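You operate a simulated robot arm through the tools that you are given. There is no shell and no other tool.

The job below is to be done with a simulated robot arm. You get a single attempt, and the scene is never put back.

TASK
Fill the red-band vial to about its line and push the grey stopper in.
Fine: stand it in the filler's well, swing the spout over, fill, swing it clear, then stopper it. Set down upright: what you pick out. Where these are worked on the way, their far stop is far enough and under half their travel is too little: swing spout.

The check looks at the end state, three seconds after you hand in, the way a careful person would. Anything else that was tipped, shoved, dropped, spilled or broken makes it a failure. Lids that push on must go on centred and level and be pressed home; caps that screw on are set level and turned clockwise until they are tight.

THE ROBOT
A 6-joint arm with a two-finger parallel gripper, fixed in place. Base frame: the origin is at the foot of the arm, x ahead of it, y to its left, z up; the work surface is at about z = 0.86. Readings come in m, rad, newtons and seconds.
With the tool pointing down near the work surface it reaches from about 0.24 to 0.64 m from the base axis. Its first joint turns from -1.152 to 1.152 rad. Payload 2.7 kg.
Tool frame: the origin (TCP) lies between the finger pads and is the grasp point; the fingertips stand 0.023 m ahead of it; z points along the fingers, y is the line along which they close. The gripper opens to 0.094 m. The fingers are 0.038 m wide and 0.01 m thick; the gripper's body (0.054 by 0.096 m) begins 0.039 m behind the TCP.
Orientation is told as [roll, pitch, yaw] about the base's x, y, z axes, in that order, counted from this pose: with the fingers straight down and closing along the base's y, the tool's x points along the base's -x, its y along +y and its z along -z.

THE INTERFACE
- The arm moves only by the tool nudge_tool. Its argument "targets" is a list of rows, each a list of 7 numbers: the shift along the tool's x, y, z in units of 150 mm (1.0 is 150 mm), then the turn, a rotation vector about the tool's x, y, z in units of 90 degrees (1.0 is 90 degrees), then the opening, from 0 (shut) to 1 (fully open). In form: [[dx, dy, dz, rx, ry, rz, gripper], ...]. A call has 1 to 20 rows; each row is the pose to reach, as a shift and turn from the pose commanded when the call began, along the tool's axes at that moment. A call with a number of a shift or a turn outside -1 to 1 is refused whole. Rows are played at 5 a second. More than 0.05 m and 0.15 rad between two rows, or a gripper value outside its range, and nothing of the call is played. Where a pose cannot be reached the arm comes as near as it can. A force on the tool above 70 N (or 10 N above the force at the start of the call, whichever is more), or a blocked arm, ends the call early, and 0.2 s more pass. Each finger travels about 0.045 m/s and halts on what it meets, pressing with about 45 N; the grip force reading is that of the motor and also rises with nothing between the fingers. The clock runs only during rows and for 0.2 s after the last one: add rows that repeat a pose to give the fingers time. The reply holds the time, the measured pose of the TCP, the force on the tool along the base axes, the opening and the grip force, in the units named above and with some noise, with the torque about the TCP (base axes, N m) and any sound that the robot's microphone picked up.
- Cameras (640 x 400 px; columns grow to the right, rows downward): "scene" is fixed at [0.0712, -0.4279, 1.4075]; the picture's right is [0.82, -0.57, 0.00], its down [-0.31, -0.45, -0.84] and it looks along [0.48, 0.69, -0.55] (base axes); focal length 376 px, centre (320, 200). "wrist" rides on the gripper at [0.086, 0.016, -0.074] in the tool frame; the picture's right is [-0.18, 0.98, 0.00], its down [-0.58, -0.11, -0.81] and it looks along [-0.79, -0.15, 0.59] (tool axes); focal length 243 px, centre (320, 200). There is no depth. A picture from a camera that has moved, and an enlarged one, comes with that camera's place and axes in the base frame and with its lens.
- get_image(camera): a new picture of that camera. The clock stands still meanwhile.
- inspect(camera, box): a new picture of the part [left, top, right, bottom] of that camera's present view, enlarged. The clock stands still meanwhile.
- sign_off(): hands the job in; it is judged then, once.

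Places have to be worked out from the pictures, the camera data and where the tool is seen. Open the gripper and draw the arm clear of the work before you hand the job in, unless the task says otherwise.

The tools are called after "Request:" as a command line: name --pt "numbers of a row" for each row, then --argument value for the rest, lists and objects as JSON in quotes. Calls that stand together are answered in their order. nudge_tool: Moves the arm, as the interface text tells. Its arguments: {"type":"object","properties":{"targets":{"type":"array"}},"required":["targets"]} The other tools are called the same way: get_image (camera) takes a picture; inspect (camera, box) takes an enlarged picture of a part of a camera's view; sign_off () hands the job in.

At the start:

```text
time: 0.0
tool_pos: [0.364, -0.0399, 1.1851]
ee_rot: [-0.001, 0.001, 0.0]
wrist_force: [0.4, -0.6, 0.1]
torque: [0.0, 0.04, -0.01]
grip_width: 0.094
finger_force: 0.1
```

scene: 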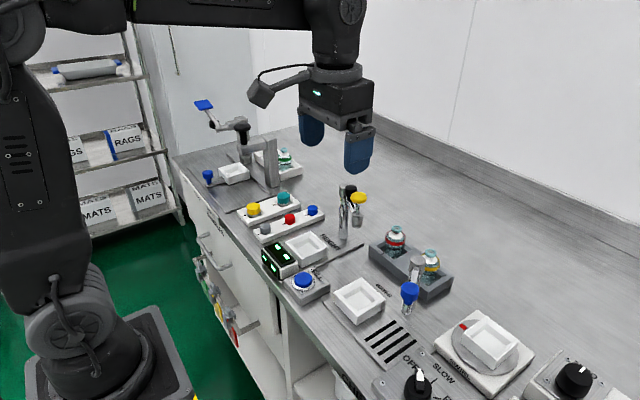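
wrist: 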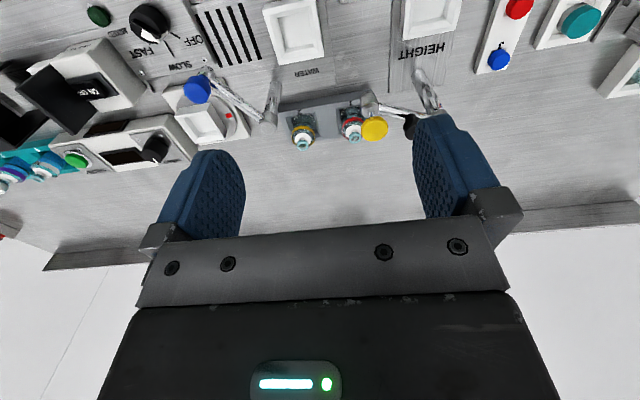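

I start by looking closely at the scene to tell the vials, filler and stoppers apart.

Request:
inspect --camera "scene" --box '[240, 170, 480, 320]'

Request:
inspect --camera "scene" --box '[170, 80, 340, 220]'

Request:
inspect --camera "scene" --box '[340, 250, 640, 400]'

Request:
inspect --camera "wrist" --box '[150, 0, 640, 170]'

Request:
inspect --camera "wrist" --box '[0, 0, 260, 200]'

```text
2.67 times, centred on (360, 245) of scene
camera zoom: at [0.0712, -0.4279, 1.4075], right [0.82, -0.57, 0.0], down [-0.31, -0.45, -0.84], along [0.48, 0.69, -0.55], focal length 1002 px, centre (213, 80)
```

zoom: 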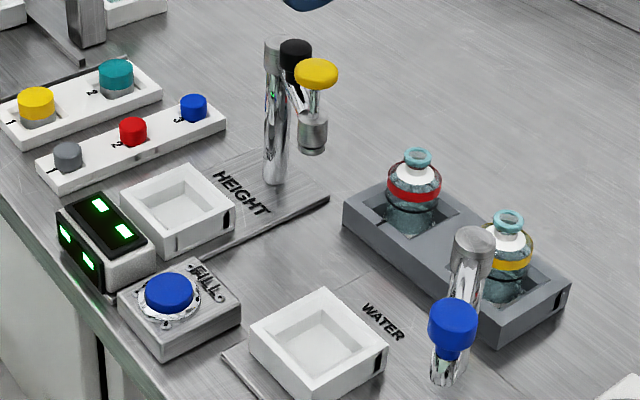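

```text
2.86 times, centred on (255, 150) of scene
camera zoom: at [0.0712, -0.4279, 1.4075], right [0.82, -0.57, 0.0], down [-0.31, -0.45, -0.84], along [0.48, 0.69, -0.55], focal length 1074 px, centre (506, 343)
```

zoom: 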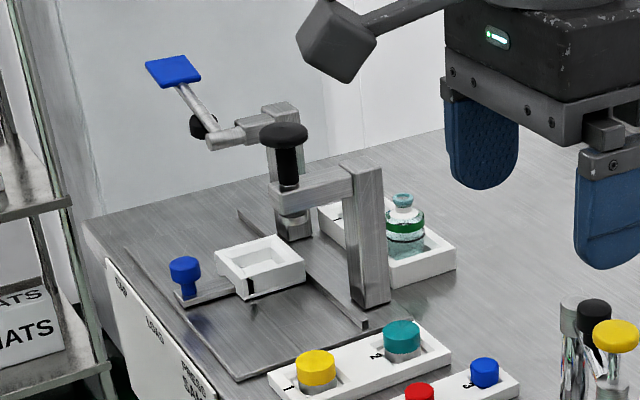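

```text
2.13 times, centred on (490, 325) of scene
camera zoom: at [0.0712, -0.4279, 1.4075], right [0.82, -0.57, 0.0], down [-0.31, -0.45, -0.84], along [0.48, 0.69, -0.55], focal length 802 px, centre (-43, -67)
```

zoom: 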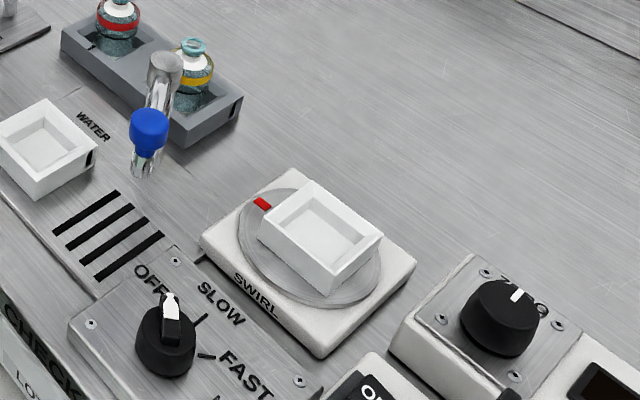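

```text
1.31 times, centred on (395, 85) of wrist
camera zoom: at [0.2778, -0.0233, 1.258], right [0.18, 0.98, 0.0], down [0.58, -0.11, 0.81], along [0.79, -0.15, -0.59], focal length 317 px, centre (222, 350)
```

zoom: 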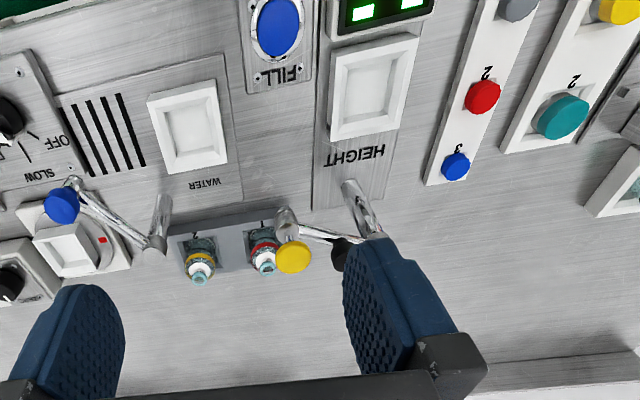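

```text
2.00 times, centred on (130, 100) of wrist
camera zoom: at [0.2778, -0.0233, 1.258], right [0.18, 0.98, 0.0], down [0.58, -0.11, 0.81], along [0.79, -0.15, -0.59], focal length 485 px, centre (700, 400)
```

zoom: 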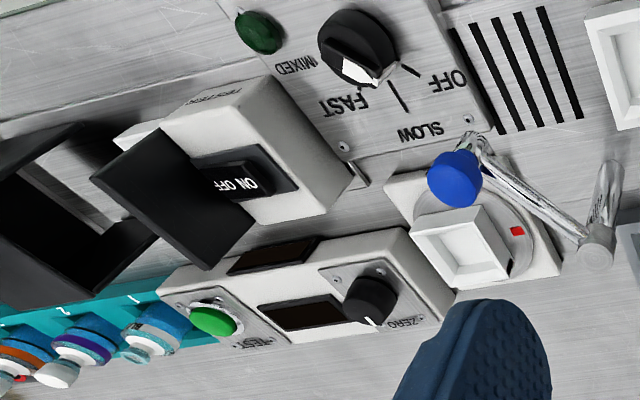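

The red-band vial seems to be at about (0.548, -0.016) with its top at z≈0.937, and the grey stopper at about (0.354, 0.194). The WATER well is at about (0.40, -0.08) and the FILL button at about (0.335, 0.004). I move back and down a bit for closer wrist pictures.

Request:
nudge_tool --pt "0.15 -0.04 0.19 0 0 0 1" --pt "0.3 -0.09 0.38 0 0 0 1" --pt "0.427 -0.133 0.567 0 0 0 1" --pt "0.427 -0.133 0.567 0 0 0 1"

Request:
get_image --camera "wrist"

Request:
get_image --camera "scene"

```text
time: 1.0
tool_pos: [0.2999, -0.06, 1.0993]
ee_rot: [0.0, 0.001, 0.0]
wrist_force: [0.9, -0.1, -0.3]
torque: [-0.01, 0.02, 0.0]
grip_width: 0.094
finger_force: 0.0
```

```text
taken
camera wrist: at [0.2137, -0.0436, 1.1727], right [0.18, 0.98, 0.0], down [0.58, -0.11, 0.81], along [0.79, -0.15, -0.59], focal length 243 px, centre (320, 200)
```

wrist: 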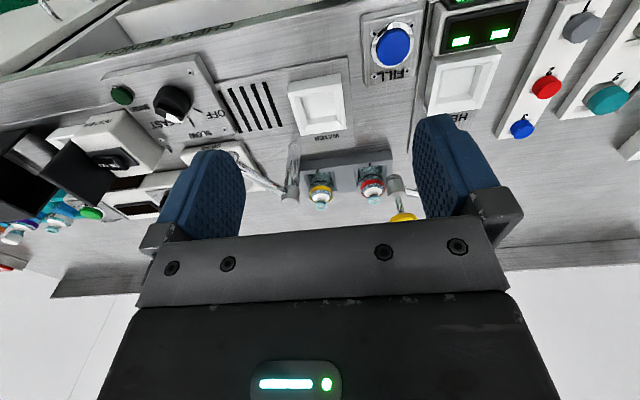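

```text
taken
```

scene: 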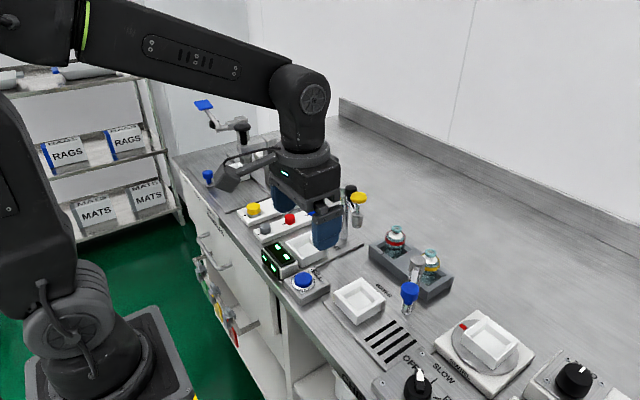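

I now zoom in on the vial, the water spout, the button with its display, and the stopper rack.

Request:
inspect --camera "wrist" --box '[270, 60, 430, 220]'

Request:
inspect --camera "scene" --box '[360, 215, 460, 315]'

Request:
inspect --camera "scene" --box '[250, 225, 350, 310]'

Request:
inspect --camera "wrist" --box '[350, 0, 640, 160]'

Request:
inspect --camera "wrist" --box '[200, 60, 350, 220]'

```text
2.50 times, centred on (350, 140) of wrist
camera zoom: at [0.2137, -0.0436, 1.1727], right [0.18, 0.98, 0.0], down [0.58, -0.11, 0.81], along [0.79, -0.15, -0.59], focal length 606 px, centre (245, 350)
```

zoom: 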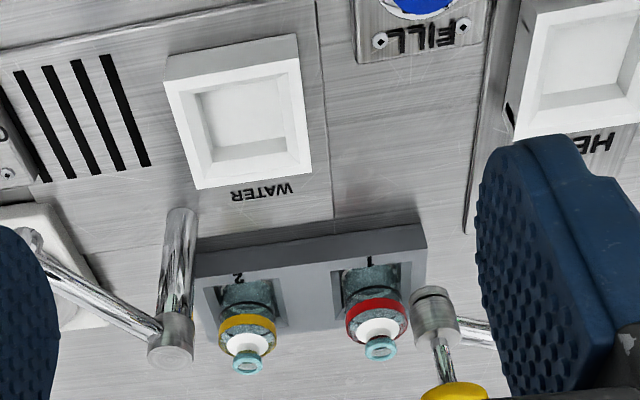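

```text
4.00 times, centred on (410, 265) of scene
camera zoom: at [0.0712, -0.4279, 1.4075], right [0.82, -0.57, 0.0], down [-0.31, -0.45, -0.84], along [0.48, 0.69, -0.55], focal length 1503 px, centre (-40, -60)
```

zoom: 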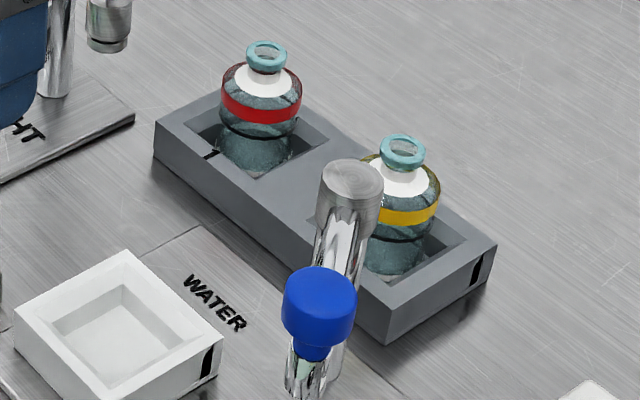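

```text
4.71 times, centred on (300, 268) of scene
camera zoom: at [0.0712, -0.4279, 1.4075], right [0.82, -0.57, 0.0], down [-0.31, -0.45, -0.84], along [0.48, 0.69, -0.55], focal length 1769 px, centre (414, -118)
```

zoom: 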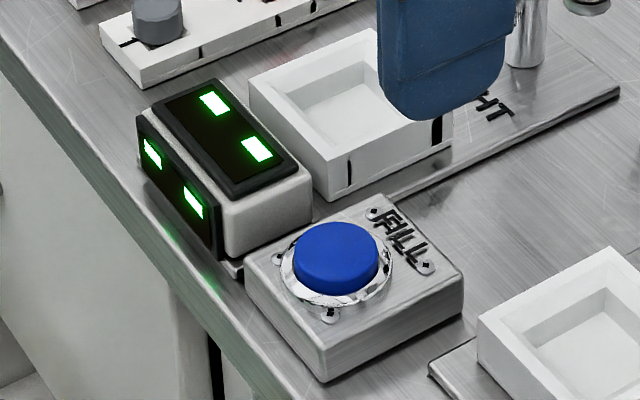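

```text
2.21 times, centred on (495, 80) of wrist
camera zoom: at [0.2137, -0.0436, 1.1727], right [0.18, 0.98, 0.0], down [0.58, -0.11, 0.81], along [0.79, -0.15, -0.59], focal length 535 px, centre (-66, 465)
```

zoom: 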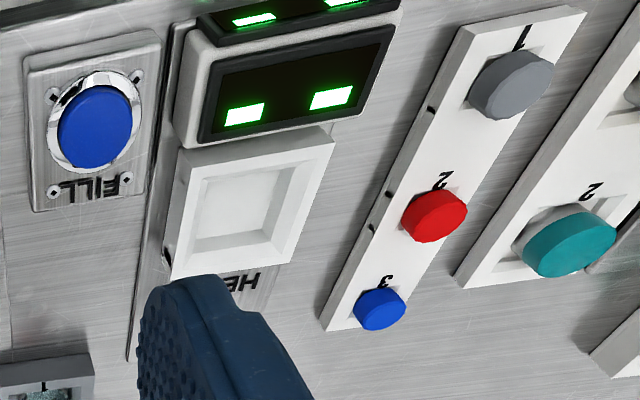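

```text
2.50 times, centred on (275, 140) of wrist
camera zoom: at [0.2137, -0.0436, 1.1727], right [0.18, 0.98, 0.0], down [0.58, -0.11, 0.81], along [0.79, -0.15, -0.59], focal length 606 px, centre (432, 350)
```

zoom: 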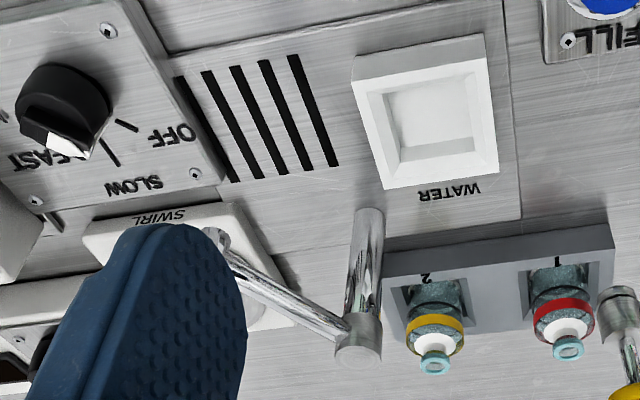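

The fill line on the red vial appears at z≈0.90 and the band at about 0.908–0.920. The HEIGHT probe with the yellow knob, at about (0.46, 0.007), would be in the way of the wrist camera, so I yaw -90° before picking, staying high.

Request:
nudge_tool --pt "-0.07 0.025 -0.1 0 0 0.083 1" --pt "-0.14 0.05 -0.2 0 0 0.166 1" --pt "-0.21 0.075 -0.2 0 0 0.25 1" --pt "-0.28 0.1 -0.2 0 0 0.333 1" --pt "-0.35 0.125 -0.2 0 0 0.416 1" --pt "-0.42 0.15 -0.2 0 0 0.5 1" --pt "-0.49 0.175 -0.2 0 0 0.583 1" --pt "-0.56 0.2 -0.2 0 0 0.666 1" --pt "-0.63 0.225 -0.2 0 0 0.75 1" --pt "-0.7 0.25 -0.2 0 0 0.833 1" --pt "-0.77 0.275 -0.2 0 0 0.916 1" --pt "-0.833 0.303 -0.2 0 0 1.0 1" --pt "-0.833 0.303 -0.2 0 0 1.0 1"

Request:
get_image --camera "wrist"

Request:
get_image --camera "scene"

```text
time: 3.8
tool_pos: [0.4244, -0.0152, 1.1308]
ee_rot: [0.0, -0.001, -1.572]
wrist_force: [0.6, 0.0, -1.0]
torque: [-0.03, -0.04, -0.02]
grip_width: 0.094
finger_force: 0.1
```

```text
taken
camera wrist: at [0.4414, 0.0725, 1.2033], right [0.98, -0.19, 0.0], down [-0.11, -0.58, 0.81], along [-0.15, -0.79, -0.59], focal length 243 px, centre (320, 200)
```

wrist: 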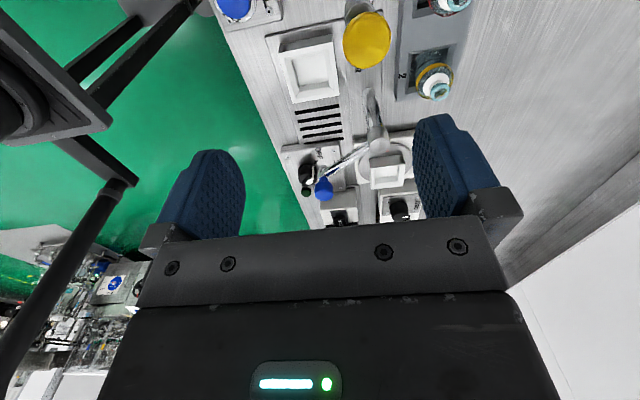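

```text
taken
```

scene: 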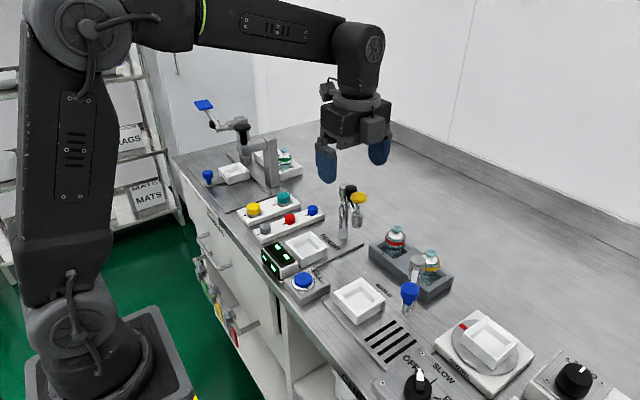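

Knob and vial estimates agree across views. I move over the red vial at height, then look.

Request:
nudge_tool --pt "0 0.3 0 0 0 0 1" --pt "0 0.6 0 0 0 0 1" --pt "0.005 0.831 0 0 0 0 1" --pt "0.005 0.831 0.2 0 0 0 1" --pt "0.005 0.831 0.4 0 0 0 1" --pt "0.005 0.831 0.4 0 0 0 1"

Request:
get_image --camera "wrist"

Request:
inspect --camera "scene" --box '[320, 130, 480, 310]'

```text
time: 5.2
tool_pos: [0.5506, -0.0145, 1.0694]
ee_rot: [0.0, 0.001, -1.569]
wrist_force: [1.0, 0.1, 0.7]
torque: [0.02, 0.03, -0.02]
grip_width: 0.0939
finger_force: 0.1
```

```text
taken
camera wrist: at [0.5668, 0.0727, 1.1428], right [0.98, -0.18, 0.0], down [-0.11, -0.58, 0.81], along [-0.15, -0.79, -0.59], focal length 243 px, centre (320, 200)
```

wrist: 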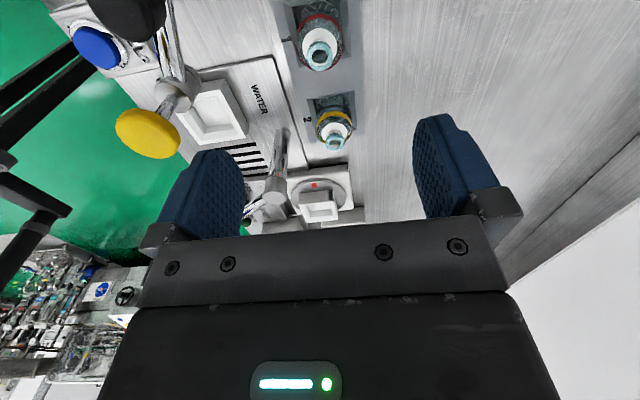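

```text
2.22 times, centred on (400, 220) of scene
camera zoom: at [0.0712, -0.4279, 1.4075], right [0.82, -0.57, 0.0], down [-0.31, -0.45, -0.84], along [0.48, 0.69, -0.55], focal length 835 px, centre (142, 156)
```

zoom: 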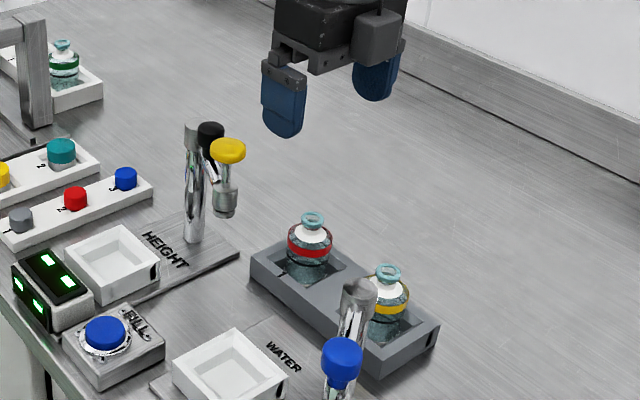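

The vial is confirmed at about (0.550, -0.0125). I descend straight down with open fingers to just above grasp height and check.

Request:
nudge_tool --pt "0.012 0 0.25 0 0 0 1" --pt "0.012 0 0.5 0 0 0 1" --pt "0.012 0 0.7 0 0 0 1" --pt "0.012 0 0.85 0 0 0 1" --pt "0.012 0 1.0 0 0 0 1" --pt "0.012 0 1.0 0 0 0 1"

Request:
get_image --camera "wrist"

Request:
inspect --camera "scene" --box '[340, 180, 460, 300]'

```text
time: 6.6
tool_pos: [0.5508, -0.012, 0.9188]
ee_rot: [0.0, 0.0, -1.571]
wrist_force: [0.4, 0.7, -0.8]
torque: [-0.02, -0.02, -0.01]
grip_width: 0.094
finger_force: 0.1
```

```text
taken
camera wrist: at [0.5668, 0.0749, 0.9926], right [0.98, -0.18, 0.0], down [-0.11, -0.58, 0.81], along [-0.15, -0.79, -0.59], focal length 243 px, centre (320, 200)
```

wrist: 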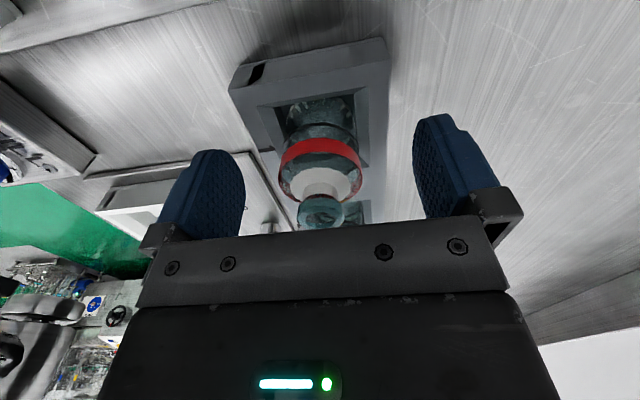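

```text
3.33 times, centred on (400, 240) of scene
camera zoom: at [0.0712, -0.4279, 1.4075], right [0.82, -0.57, 0.0], down [-0.31, -0.45, -0.84], along [0.48, 0.69, -0.55], focal length 1253 px, centre (53, 67)
```

zoom: 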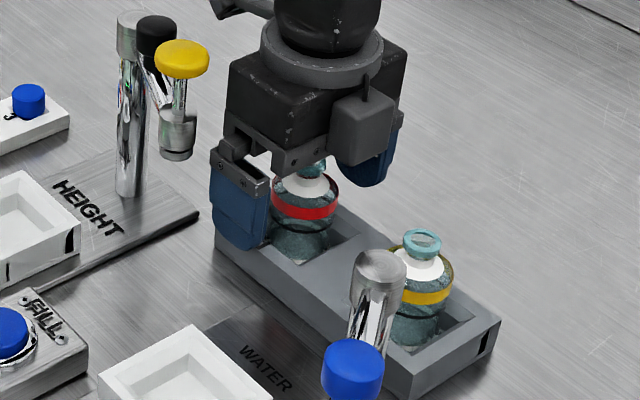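

The vial is between the fingers and nothing is touching. I go 8 mm lower and close on the banded part.

Request:
nudge_tool --pt "0 0 0.053 0 0 0 1" --pt "0 0 0.053 0 0 0 0.6" --pt "0 0 0.053 0 0 0 0.3" --pt "0 0 0.053 0 0 0 0.3" --pt "0 0 0.053 0 0 0 0.3" --pt "0 0 0.053 0 0 0 0.3" --pt "0 0 0.053 0 0 0 0.3" --pt "0 0 0.053 0 0 0 0.3"

Request:
inspect --camera "scene" --box '[340, 180, 460, 300]'

Request:
get_image --camera "wrist"

```text
time: 8.4
tool_pos: [0.5496, -0.0124, 0.9122]
ee_rot: [-0.001, 0.001, -1.573]
wrist_force: [-0.1, 0.8, 1.2]
torque: [0.0, -0.01, -0.01]
grip_width: 0.0384
finger_force: 45.3
```

```text
3.33 times, centred on (400, 240) of scene
camera zoom: at [0.0712, -0.4279, 1.4075], right [0.82, -0.57, 0.0], down [-0.31, -0.45, -0.84], along [0.48, 0.69, -0.55], focal length 1253 px, centre (53, 67)
```

zoom: 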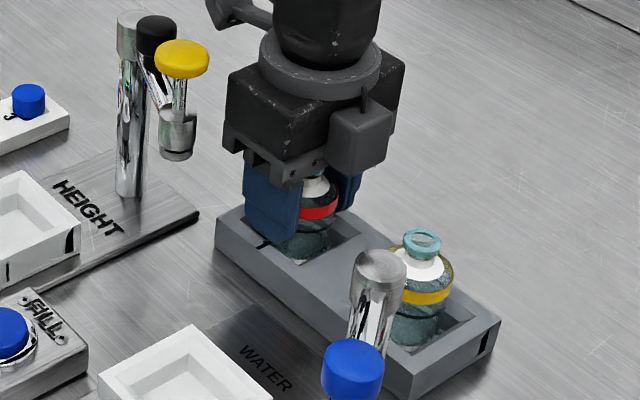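

```text
taken
camera wrist: at [0.5666, 0.0748, 0.9847], right [0.98, -0.18, 0.0], down [-0.11, -0.58, 0.81], along [-0.15, -0.79, -0.59], focal length 243 px, centre (320, 200)
```

wrist: 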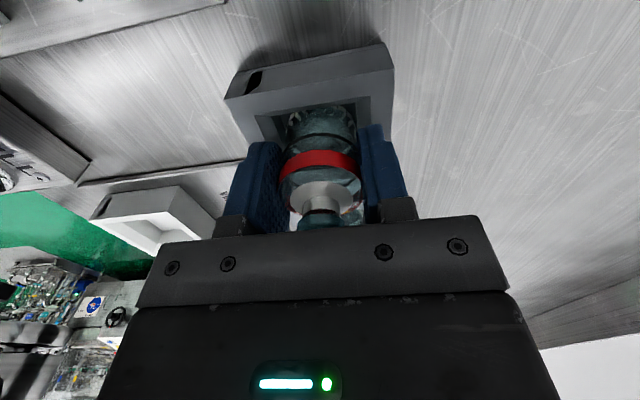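

The vial is held at width 0.0384. I lift straight up 150 mm.

Request:
nudge_tool --pt "0 0 -0.05 0 0 0 0.3" --pt "0 0 -0.2 0 0 0 0.3" --pt "0 0 -0.4 0 0 0 0.3" --pt "0 0 -0.6 0 0 0 0.3" --pt "0 0 -0.8 0 0 0 0.3" --pt "0 0 -1.0 0 0 0 0.3" --pt "0 0 -1.0 0 0 0 0.3"

Request:
inspect --camera "scene" --box '[320, 120, 460, 300]'

Request:
get_image --camera "wrist"

```text
time: 10.0
tool_pos: [0.5496, -0.0127, 1.0618]
ee_rot: [-0.001, -0.001, -1.571]
wrist_force: [-0.2, 0.3, -0.2]
torque: [0.03, -0.01, -0.02]
grip_width: 0.0383
finger_force: 44.9
```

```text
2.22 times, centred on (390, 210) of scene
camera zoom: at [0.0712, -0.4279, 1.4075], right [0.82, -0.57, 0.0], down [-0.31, -0.45, -0.84], along [0.48, 0.69, -0.55], focal length 835 px, centre (164, 178)
```

zoom: 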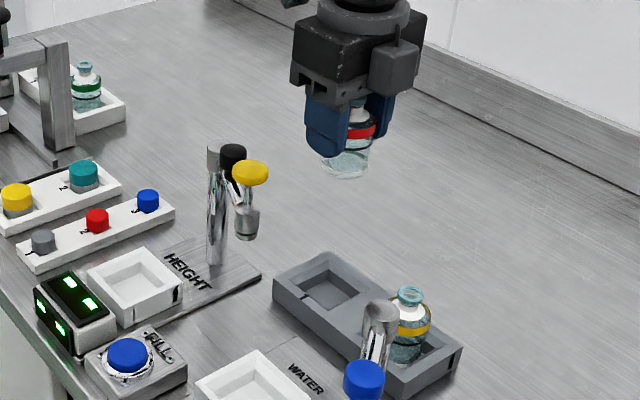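

```text
taken
camera wrist: at [0.5651, 0.0744, 1.1353], right [0.98, -0.18, 0.0], down [-0.11, -0.58, 0.81], along [-0.15, -0.79, -0.59], focal length 243 px, centre (320, 200)
```

wrist: 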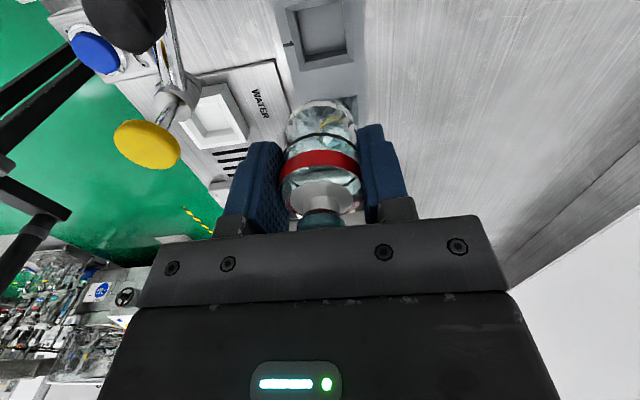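

The vial is empty, with its bottom about 0.0485 below the TCP. I raise a little more, then carry it over the WATER well while yawing back to 0.

Request:
nudge_tool --pt "0 0 -0.17 0 0 0 0.3" --pt "0 0 -0.333 0 0 0 0.3" --pt "-0.035 -0.08 -0.333 0 0 -0.083 0.3" --pt "-0.07 -0.16 -0.333 0 0 -0.166 0.3" --pt "-0.11 -0.24 -0.333 0 0 -0.25 0.3" --pt "-0.145 -0.32 -0.333 0 0 -0.333 0.3" --pt "-0.18 -0.4 -0.333 0 0 -0.416 0.3" --pt "-0.22 -0.48 -0.333 0 0 -0.5 0.3" --pt "-0.255 -0.56 -0.333 0 0 -0.583 0.3" --pt "-0.29 -0.64 -0.333 0 0 -0.666 0.3" --pt "-0.33 -0.72 -0.333 0 0 -0.75 0.3" --pt "-0.365 -0.8 -0.333 0 0 -0.833 0.3" --pt "-0.4 -0.88 -0.333 0 0 -0.916 0.3" --pt "-0.437 -0.978 -0.333 0 0 -1.0 0.3" --pt "-0.437 -0.978 -0.333 0 0 -1.0 0.3"

Request:
get_image --camera "wrist"

Request:
inspect --camera "scene" --box '[280, 150, 480, 330]'

```text
time: 13.2
tool_pos: [0.4028, -0.0779, 1.1116]
ee_rot: [0.001, 0.0, 0.002]
wrist_force: [-0.2, 0.0, -0.1]
torque: [-0.06, 0.0, 0.0]
grip_width: 0.0385
finger_force: 44.9
```

```text
taken
camera wrist: at [0.3158, -0.0611, 1.1851], right [0.18, 0.98, 0.0], down [0.58, -0.11, 0.81], along [0.79, -0.15, -0.59], focal length 243 px, centre (320, 200)
```

wrist: 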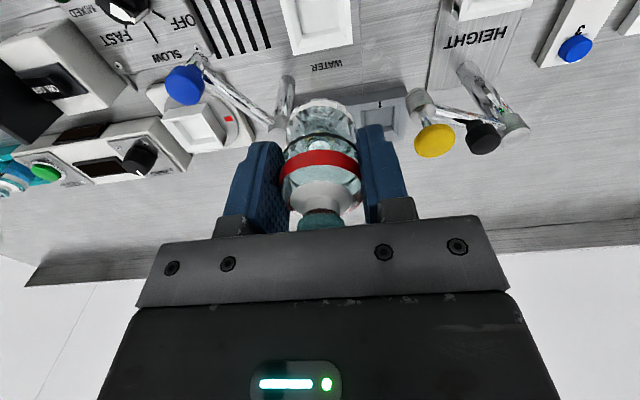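

```text
2.22 times, centred on (380, 240) of scene
camera zoom: at [0.0712, -0.428, 1.4075], right [0.82, -0.57, 0.0], down [-0.31, -0.45, -0.84], along [0.48, 0.69, -0.55], focal length 835 px, centre (187, 111)
```

zoom: 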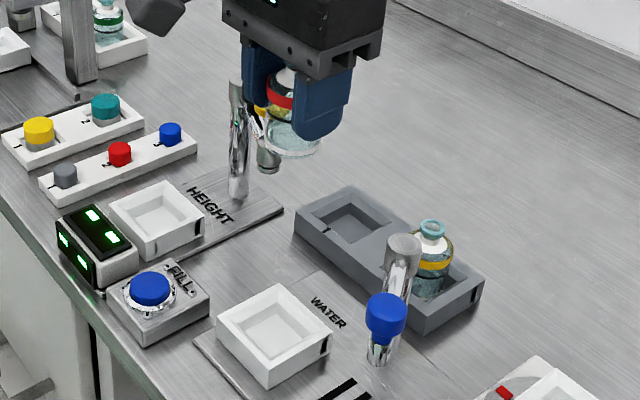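

The well centre comes out at (0.402, -0.078), right beneath the vial. I descend most of the way and check.

Request:
nudge_tool --pt "0 0 0.2 0 0 0 0.3" --pt "0 0 0.4 0 0 0 0.3" --pt "0 0 0.6 0 0 0 0.3" --pt "0 0 0.8 0 0 0 0.3" --pt "0 0 0.98 0 0 0 0.3" --pt "0 0 0.98 0 0 0 0.3"

Request:
get_image --camera "wrist"

Request:
inspect --camera "scene" --box '[290, 210, 450, 330]'

```text
time: 14.6
tool_pos: [0.402, -0.0781, 0.9645]
ee_rot: [0.0, 0.002, -0.002]
wrist_force: [-0.9, 0.2, -0.8]
torque: [0.0, -0.02, 0.0]
grip_width: 0.0381
finger_force: 44.8
```

```text
taken
camera wrist: at [0.3163, -0.0612, 1.0375], right [0.18, 0.98, 0.0], down [0.58, -0.11, 0.81], along [0.79, -0.15, -0.59], focal length 243 px, centre (320, 200)
```

wrist: 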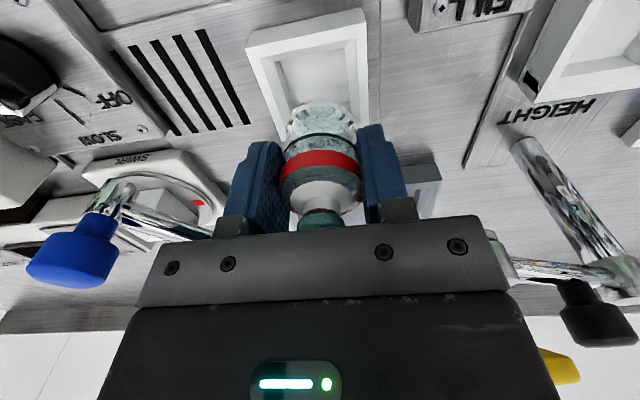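

```text
3.33 times, centred on (370, 270) of scene
camera zoom: at [0.0712, -0.4279, 1.4075], right [0.82, -0.57, 0.0], down [-0.31, -0.45, -0.84], along [0.48, 0.69, -0.55], focal length 1253 px, centre (153, -33)
```

zoom: 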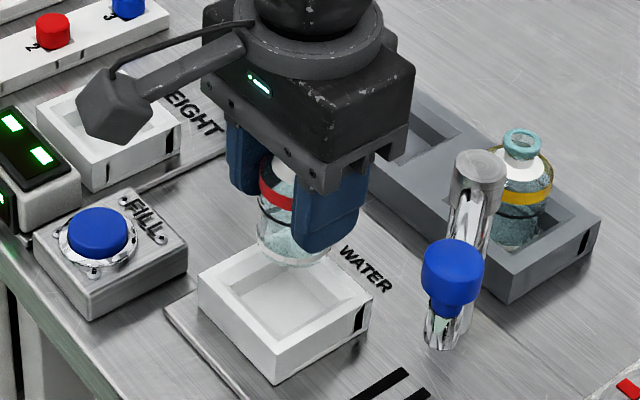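

The alignment looks good, within 2–3 mm. I shift 1 mm and lower the vial slowly towards the floor of the well.

Request:
nudge_tool --pt "0.005 -0.005 0.08 0 0 0 0.3" --pt "0.005 -0.005 0.16 0 0 0 0.3" --pt "0.005 -0.005 0.22 0 0 0 0.3" --pt "0.005 -0.005 0.27 0 0 0 0.3" --pt "0.005 -0.005 0.27 0 0 0 0.3"

Request:
get_image --camera "wrist"

Request:
inspect --camera "scene" --box '[310, 230, 430, 330]'

```text
time: 15.8
tool_pos: [0.402, -0.0771, 0.9242]
ee_rot: [-0.001, -0.001, 0.0]
wrist_force: [-10.0, -1.6, 12.3]
torque: [-0.19, 0.12, -0.03]
grip_width: 0.0385
finger_force: 44.5
```

```text
taken
camera wrist: at [0.3153, -0.062, 0.9971], right [0.19, 0.98, 0.0], down [0.58, -0.11, 0.81], along [0.79, -0.15, -0.59], focal length 243 px, centre (320, 200)
```

wrist: 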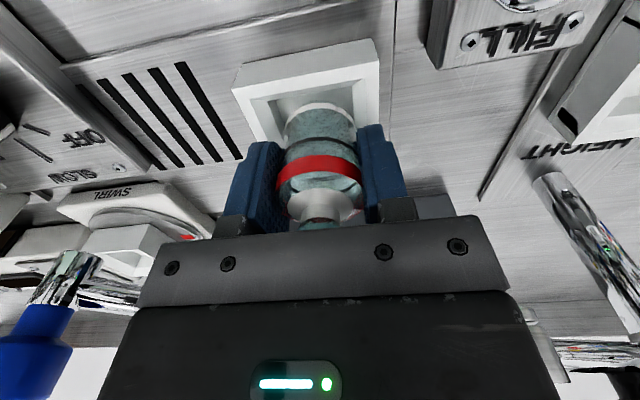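

```text
4.00 times, centred on (370, 280) of scene
camera zoom: at [0.0708, -0.428, 1.4075], right [0.82, -0.57, 0.0], down [-0.31, -0.45, -0.84], along [0.48, 0.69, -0.55], focal length 1503 px, centre (120, -120)
```

zoom: 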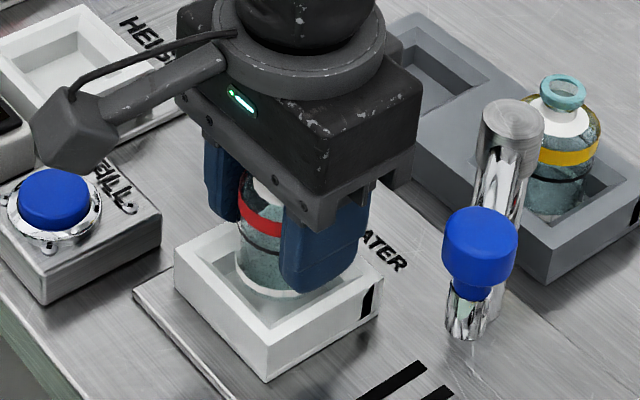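

The vial touches the far (+x) slanted wall (force -10 N in x, z=0.924), so it sits about 3 mm too far out. I lift 6 mm, shift -x by 3 mm and lower again.

Request:
nudge_tool --pt "0 0 -0.04 0 0 0 0.3" --pt "0.02 0 -0.04 0 0 0 0.3" --pt "0.02 0 -0.02 0 0 0 0.3" --pt "0.02 0 0.0 0 0 0 0.3" --pt "0.02 0 0.01 0 0 0 0.3" --pt "0.02 0 0.01 0 0 0 0.3"

Request:
inspect --camera "wrist" --box '[210, 20, 430, 240]'

Request:
inspect --camera "scene" --box '[320, 240, 420, 320]'

```text
time: 17.2
tool_pos: [0.3992, -0.079, 0.9225]
ee_rot: [0.001, 0.0, 0.0]
wrist_force: [0.0, -2.2, -0.1]
torque: [-0.07, -0.02, -0.01]
grip_width: 0.0383
finger_force: 44.7
```

```text
1.82 times, centred on (320, 130) of wrist
camera zoom: at [0.3129, -0.062, 0.9958], right [0.18, 0.98, 0.0], down [0.58, -0.11, 0.81], along [0.79, -0.15, -0.59], focal length 441 px, centre (320, 327)
```

zoom: 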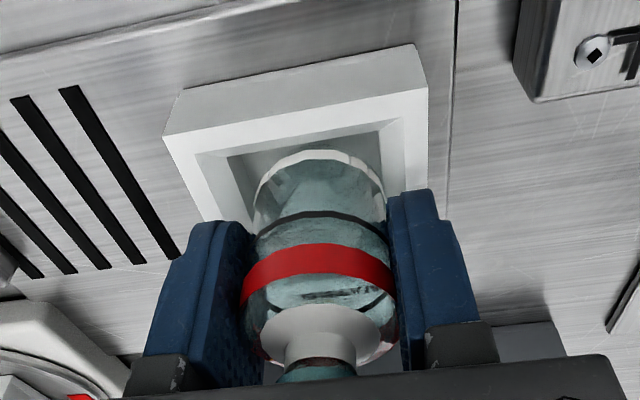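

```text
5.00 times, centred on (370, 280) of scene
camera zoom: at [0.0712, -0.428, 1.4075], right [0.82, -0.57, 0.0], down [-0.31, -0.45, -0.84], along [0.48, 0.69, -0.55], focal length 1879 px, centre (70, -200)
```

zoom: 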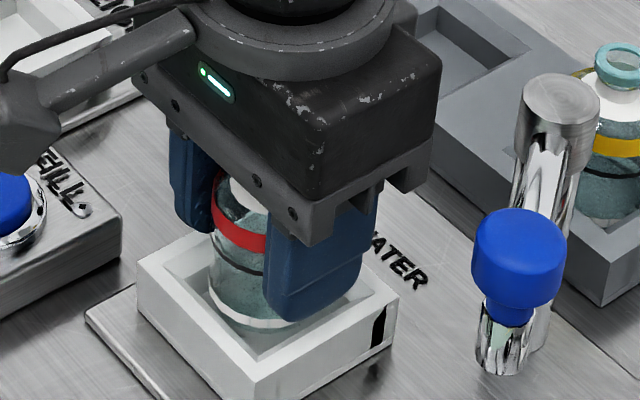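

Now only a small -y push remains and the wrist view shows the vial close to the +y wall. I lift 3 mm, shift 3 mm in -y, then lower gently.

Request:
nudge_tool --pt "0 0 -0.02 0 0 0 0.3" --pt "0 -0.02 -0.02 0 0 0 0.3" --pt "0 -0.02 0.0 0 0 0 0.3" --pt "0 -0.02 0.015 0 0 0 0.3" --pt "0 -0.02 0.025 0 0 0 0.3" --pt "0 -0.02 0.025 0 0 0 0.3"

Request:
inspect --camera "wrist" --box '[210, 20, 430, 240]'

Request:
inspect --camera "scene" --box '[320, 240, 420, 320]'

```text
time: 18.6
tool_pos: [0.3989, -0.0809, 0.9195]
ee_rot: [0.0, -0.001, -0.001]
wrist_force: [0.3, -0.3, -0.1]
torque: [0.03, 0.02, -0.01]
grip_width: 0.038
finger_force: 44.8
```

```text
1.82 times, centred on (320, 130) of wrist
camera zoom: at [0.3128, -0.0648, 0.9921], right [0.18, 0.98, 0.0], down [0.58, -0.11, 0.81], along [0.79, -0.15, -0.59], focal length 441 px, centre (320, 327)
```

zoom: 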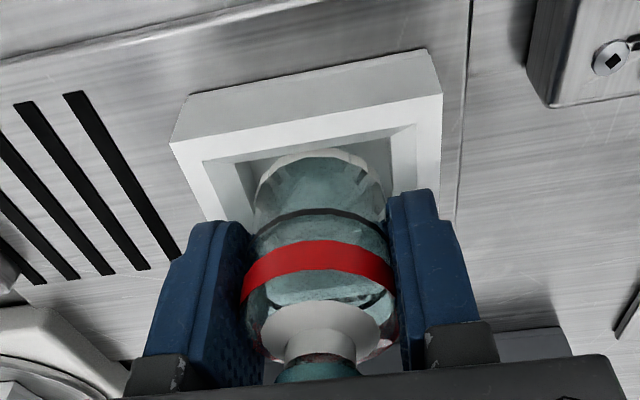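

```text
5.00 times, centred on (370, 280) of scene
camera zoom: at [0.0712, -0.4279, 1.4075], right [0.82, -0.57, 0.0], down [-0.31, -0.45, -0.84], along [0.48, 0.69, -0.55], focal length 1879 px, centre (70, -200)
```

zoom: 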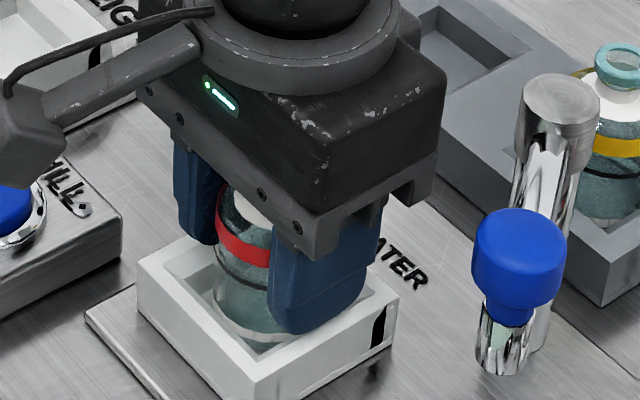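

No contact force now and the vial is centred in the pocket. I keep lowering in 1–1.5 mm steps and watch for contact with the floor.

Request:
nudge_tool --pt "0 0 0.01 0 0 0 0.3" --pt "0 0 0.018 0 0 0 0.3" --pt "0 0 0.026 0 0 0 0.3" --pt "0 0 0.026 0 0 0 0.3"

```text
time: 19.6
tool_pos: [0.3988, -0.0807, 0.9143]
ee_rot: [0.001, 0.0, 0.0]
wrist_force: [0.9, 0.1, -1.2]
torque: [-0.05, -0.01, 0.0]
grip_width: 0.0385
finger_force: 45.4
```

Still free at z=0.9143. I take a few more tiny steps.

Request:
nudge_tool --pt "0 0 0.006 0 0 0 0.3" --pt "0 0 0.012 0 0 0 0.3" --pt "0 0 0.012 0 0 0 0.3"

Request:
inspect --camera "wrist" --box '[210, 20, 430, 240]'

Request:
inspect --camera "scene" --box '[320, 240, 420, 320]'

```text
time: 20.4
tool_pos: [0.4009, -0.0825, 0.9141]
ee_rot: [-0.001, -0.003, 0.0]
wrist_force: [-5.1, 0.6, 14.7]
torque: [0.05, 0.3, -0.01]
grip_width: 0.0381
finger_force: 44.7
```

```text
1.82 times, centred on (320, 130) of wrist
camera zoom: at [0.3128, -0.0646, 0.9871], right [0.18, 0.98, 0.0], down [0.58, -0.11, 0.81], along [0.79, -0.15, -0.59], focal length 441 px, centre (320, 327)
```

zoom: 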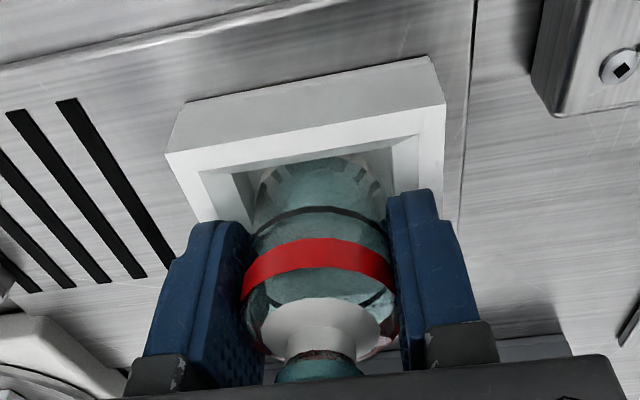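

```text
5.00 times, centred on (370, 280) of scene
camera zoom: at [0.0709, -0.4279, 1.4075], right [0.82, -0.57, 0.0], down [-0.31, -0.45, -0.84], along [0.48, 0.69, -0.55], focal length 1879 px, centre (70, -200)
```

zoom: 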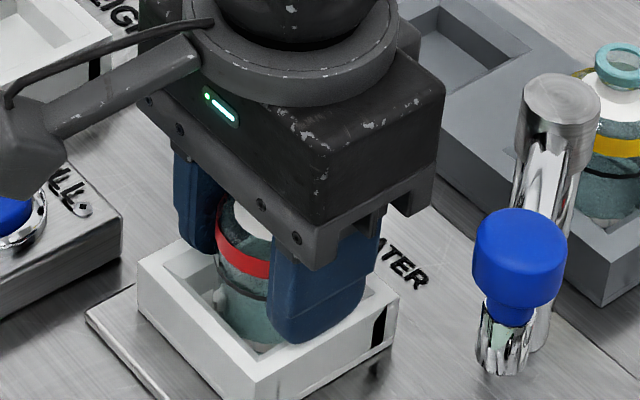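

Contact at z≈0.914 with a little -x force, so it is either the floor or the lower far wall. To find out, I lift 2 mm, shift -x by 2 mm, and lower again to the same height.

Request:
nudge_tool --pt "0 0 -0.02 0 0 0 0.3" --pt "0.013 0 -0.02 0 0 0 0.3" --pt "0.013 0 -0.01 0 0 0 0.3" --pt "0.013 0 -0.005 0 0 0 0.3" --pt "0.013 0 0.0 0 0 0 0.3" --pt "0.013 0 0.0 0 0 0 0.3"

```text
time: 21.8
tool_pos: [0.3966, -0.0816, 0.9135]
ee_rot: [0.0, -0.003, -0.001]
wrist_force: [-1.0, 1.4, 11.4]
torque: [0.0, 0.25, -0.03]
grip_width: 0.0384
finger_force: 45.2
```

Now the force is almost purely vertical, so this is the well floor. I centre 1 mm back, touch down lightly and open the fingers part way.

Request:
nudge_tool --pt "0 0 -0.012 0 0 0 0.3" --pt "-0.007 0 -0.012 0 0 0 0.3" --pt "-0.007 0 -0.005 0 0 0 0.3" --pt "-0.007 0 -0.003 0 0 0 0.3" --pt "-0.007 0 -0.003 0 0 0 0.45" --pt "-0.007 0 -0.003 0 0 0 0.6" --pt "-0.007 0 -0.003 0 0 0 0.7" --pt "-0.007 0 -0.003 0 0 0 0.7" --pt "-0.007 0 -0.003 0 0 0 0.7"

Request:
get_image --camera "wrist"

Request:
inspect --camera "scene" --box '[320, 240, 420, 320]'

```text
time: 23.8
tool_pos: [0.3992, -0.0805, 0.9142]
ee_rot: [-0.001, -0.001, -0.001]
wrist_force: [1.7, -6.1, 8.3]
torque: [0.09, 0.14, 0.07]
grip_width: 0.0631
finger_force: 0.1
```

```text
taken
camera wrist: at [0.3123, -0.0647, 0.9871], right [0.18, 0.98, 0.0], down [0.58, -0.11, 0.81], along [0.79, -0.15, -0.59], focal length 243 px, centre (320, 200)
```

wrist: 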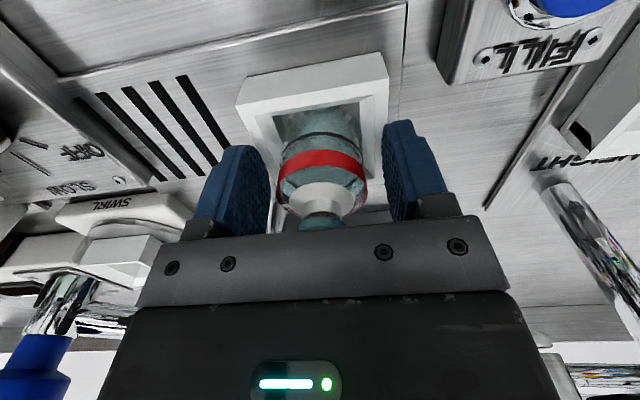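

```text
5.00 times, centred on (370, 280) of scene
camera zoom: at [0.0711, -0.4281, 1.4074], right [0.82, -0.57, 0.0], down [-0.31, -0.45, -0.84], along [0.48, 0.69, -0.55], focal length 1879 px, centre (70, -200)
```

zoom: 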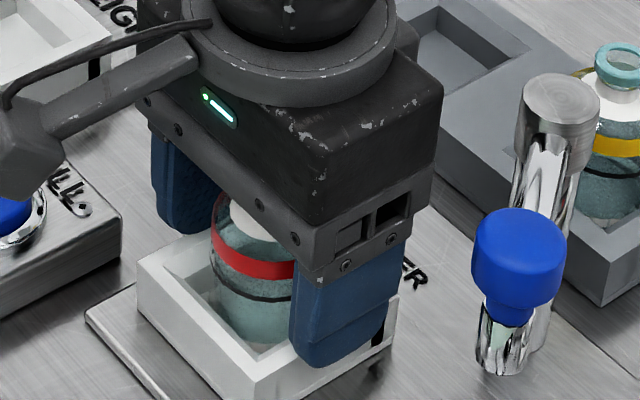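

The vial is released, and a fingertip is resting lightly on the well rim (8 N). I rise straight up to clear and then look at the vial.

Request:
nudge_tool --pt "0 0 -0.02 0 0 0 0.7" --pt "0 0 -0.08 0 0 0 0.7" --pt "0 0 -0.25 0 0 0 0.7" --pt "0 0 -0.5 0 0 0 0.7" --pt "0 0 -0.75 0 0 0 0.7" --pt "0 0 -1.0 0 0 0 0.7" --pt "0 0 -1.0 0 0 0 0.7"

Request:
get_image --camera "wrist"

Request:
inspect --camera "scene" --box '[310, 230, 430, 330]'

```text
time: 25.4
tool_pos: [0.3997, -0.0806, 1.0637]
ee_rot: [0.0, 0.0, -0.001]
wrist_force: [-0.5, -0.5, -0.7]
torque: [0.0, -0.02, 0.0]
grip_width: 0.0657
finger_force: 0.1
```

```text
taken
camera wrist: at [0.3131, -0.0645, 1.1373], right [0.18, 0.98, 0.0], down [0.58, -0.11, 0.81], along [0.79, -0.15, -0.59], focal length 243 px, centre (320, 200)
```

wrist: 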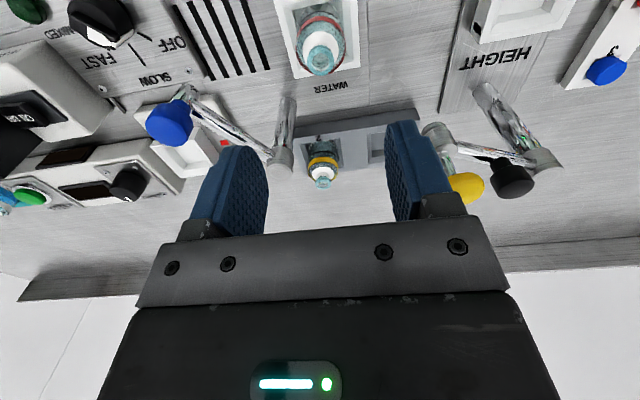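

```text
4.00 times, centred on (370, 280) of scene
camera zoom: at [0.0712, -0.4279, 1.4075], right [0.82, -0.57, 0.0], down [-0.31, -0.45, -0.84], along [0.48, 0.69, -0.55], focal length 1503 px, centre (120, -120)
```

zoom: 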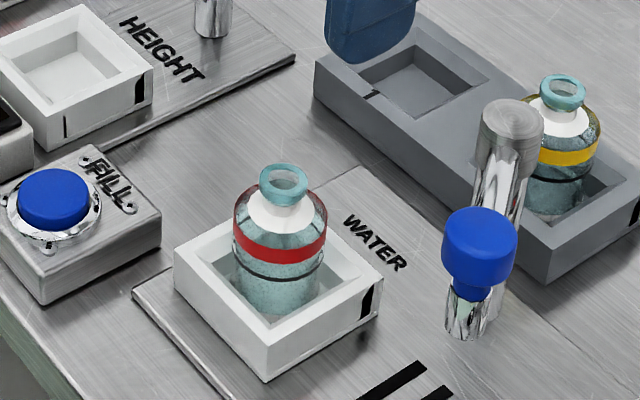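

The vial stands upright in the well at about (0.400, -0.080). Next I look closely at the spout and its knob.

Request:
inspect --camera "wrist" --box '[120, 60, 340, 200]'

Request:
inspect --camera "scene" --box '[380, 240, 460, 330]'

```text
2.86 times, centred on (230, 130) of wrist
camera zoom: at [0.3131, -0.0645, 1.1373], right [0.18, 0.98, 0.0], down [0.58, -0.11, 0.81], along [0.79, -0.15, -0.59], focal length 693 px, centre (577, 400)
```

zoom: 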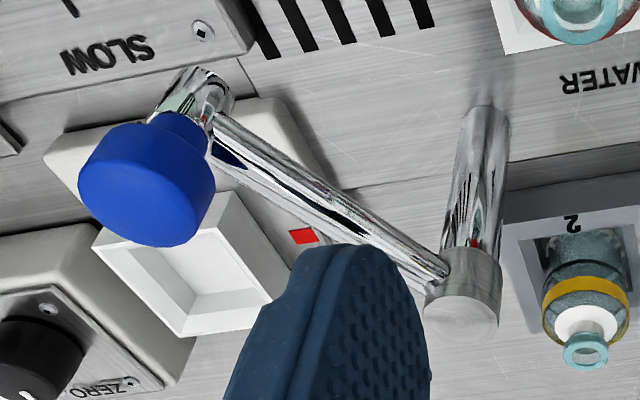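

```text
4.44 times, centred on (420, 285) of scene
camera zoom: at [0.0712, -0.4279, 1.4075], right [0.82, -0.57, 0.0], down [-0.31, -0.45, -0.84], along [0.48, 0.69, -0.55], focal length 1670 px, centre (-124, -178)
```

zoom: 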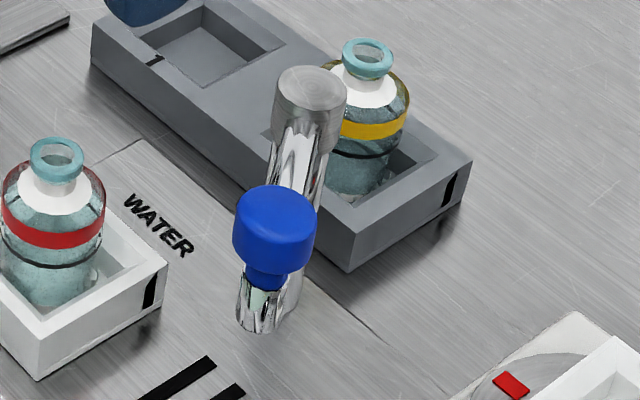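

The knob centre is at about (0.3975, -0.186) with its cap at z≈0.987–1.004. The post is at (0.475, -0.134), so swinging the spout towards +y brings it over the vial, with the nozzle tip at about 0.949, above the vial's mouth. I go to the knob's -y side with the fingers closed.

Request:
nudge_tool --pt "0.02 -0.25 0 0 0 0 0.4" --pt "0.04 -0.5 0 0 0 0 0.0" --pt "0.06 -0.75 0 0 0 0 0.0" --pt "0.078 -1.0 0 0 0 0 0.0" --pt "0.078 -1.0 0.2 0 0 0 0" --pt "0.078 -1.0 0.385 0 0 0 0" --pt "0.078 -1.0 0.385 0 0 0 0"

Request:
get_image --camera "wrist"

Request:
inspect --camera "scene" --box '[340, 220, 480, 330]'

```text
time: 27.0
tool_pos: [0.387, -0.2317, 1.0052]
ee_rot: [0.0, -0.001, 0.002]
wrist_force: [0.4, -0.6, 0.5]
torque: [-0.04, 0.02, 0.05]
grip_width: 0.0
finger_force: 42.7
```

```text
taken
camera wrist: at [0.3006, -0.2143, 1.0786], right [0.18, 0.98, 0.0], down [0.58, -0.11, 0.81], along [0.79, -0.15, -0.59], focal length 243 px, centre (320, 200)
```

wrist: 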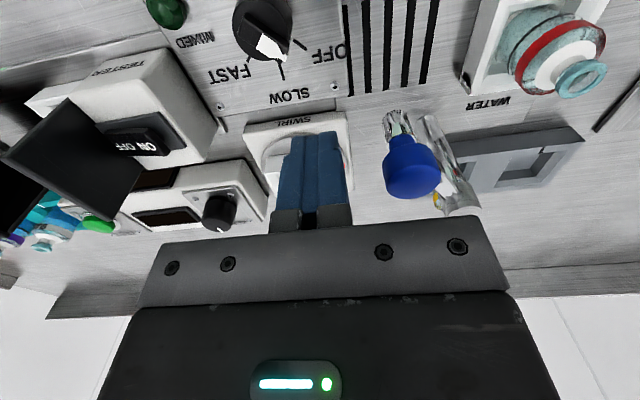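

```text
3.64 times, centred on (410, 275) of scene
camera zoom: at [0.0712, -0.428, 1.4075], right [0.82, -0.57, 0.0], down [-0.31, -0.45, -0.84], along [0.48, 0.69, -0.55], focal length 1367 px, centre (-7, -73)
```

zoom: 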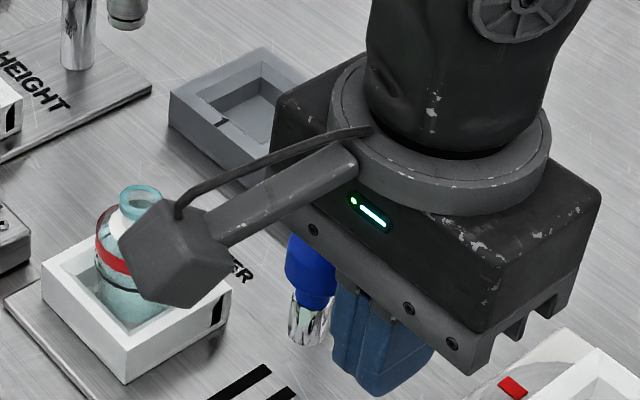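

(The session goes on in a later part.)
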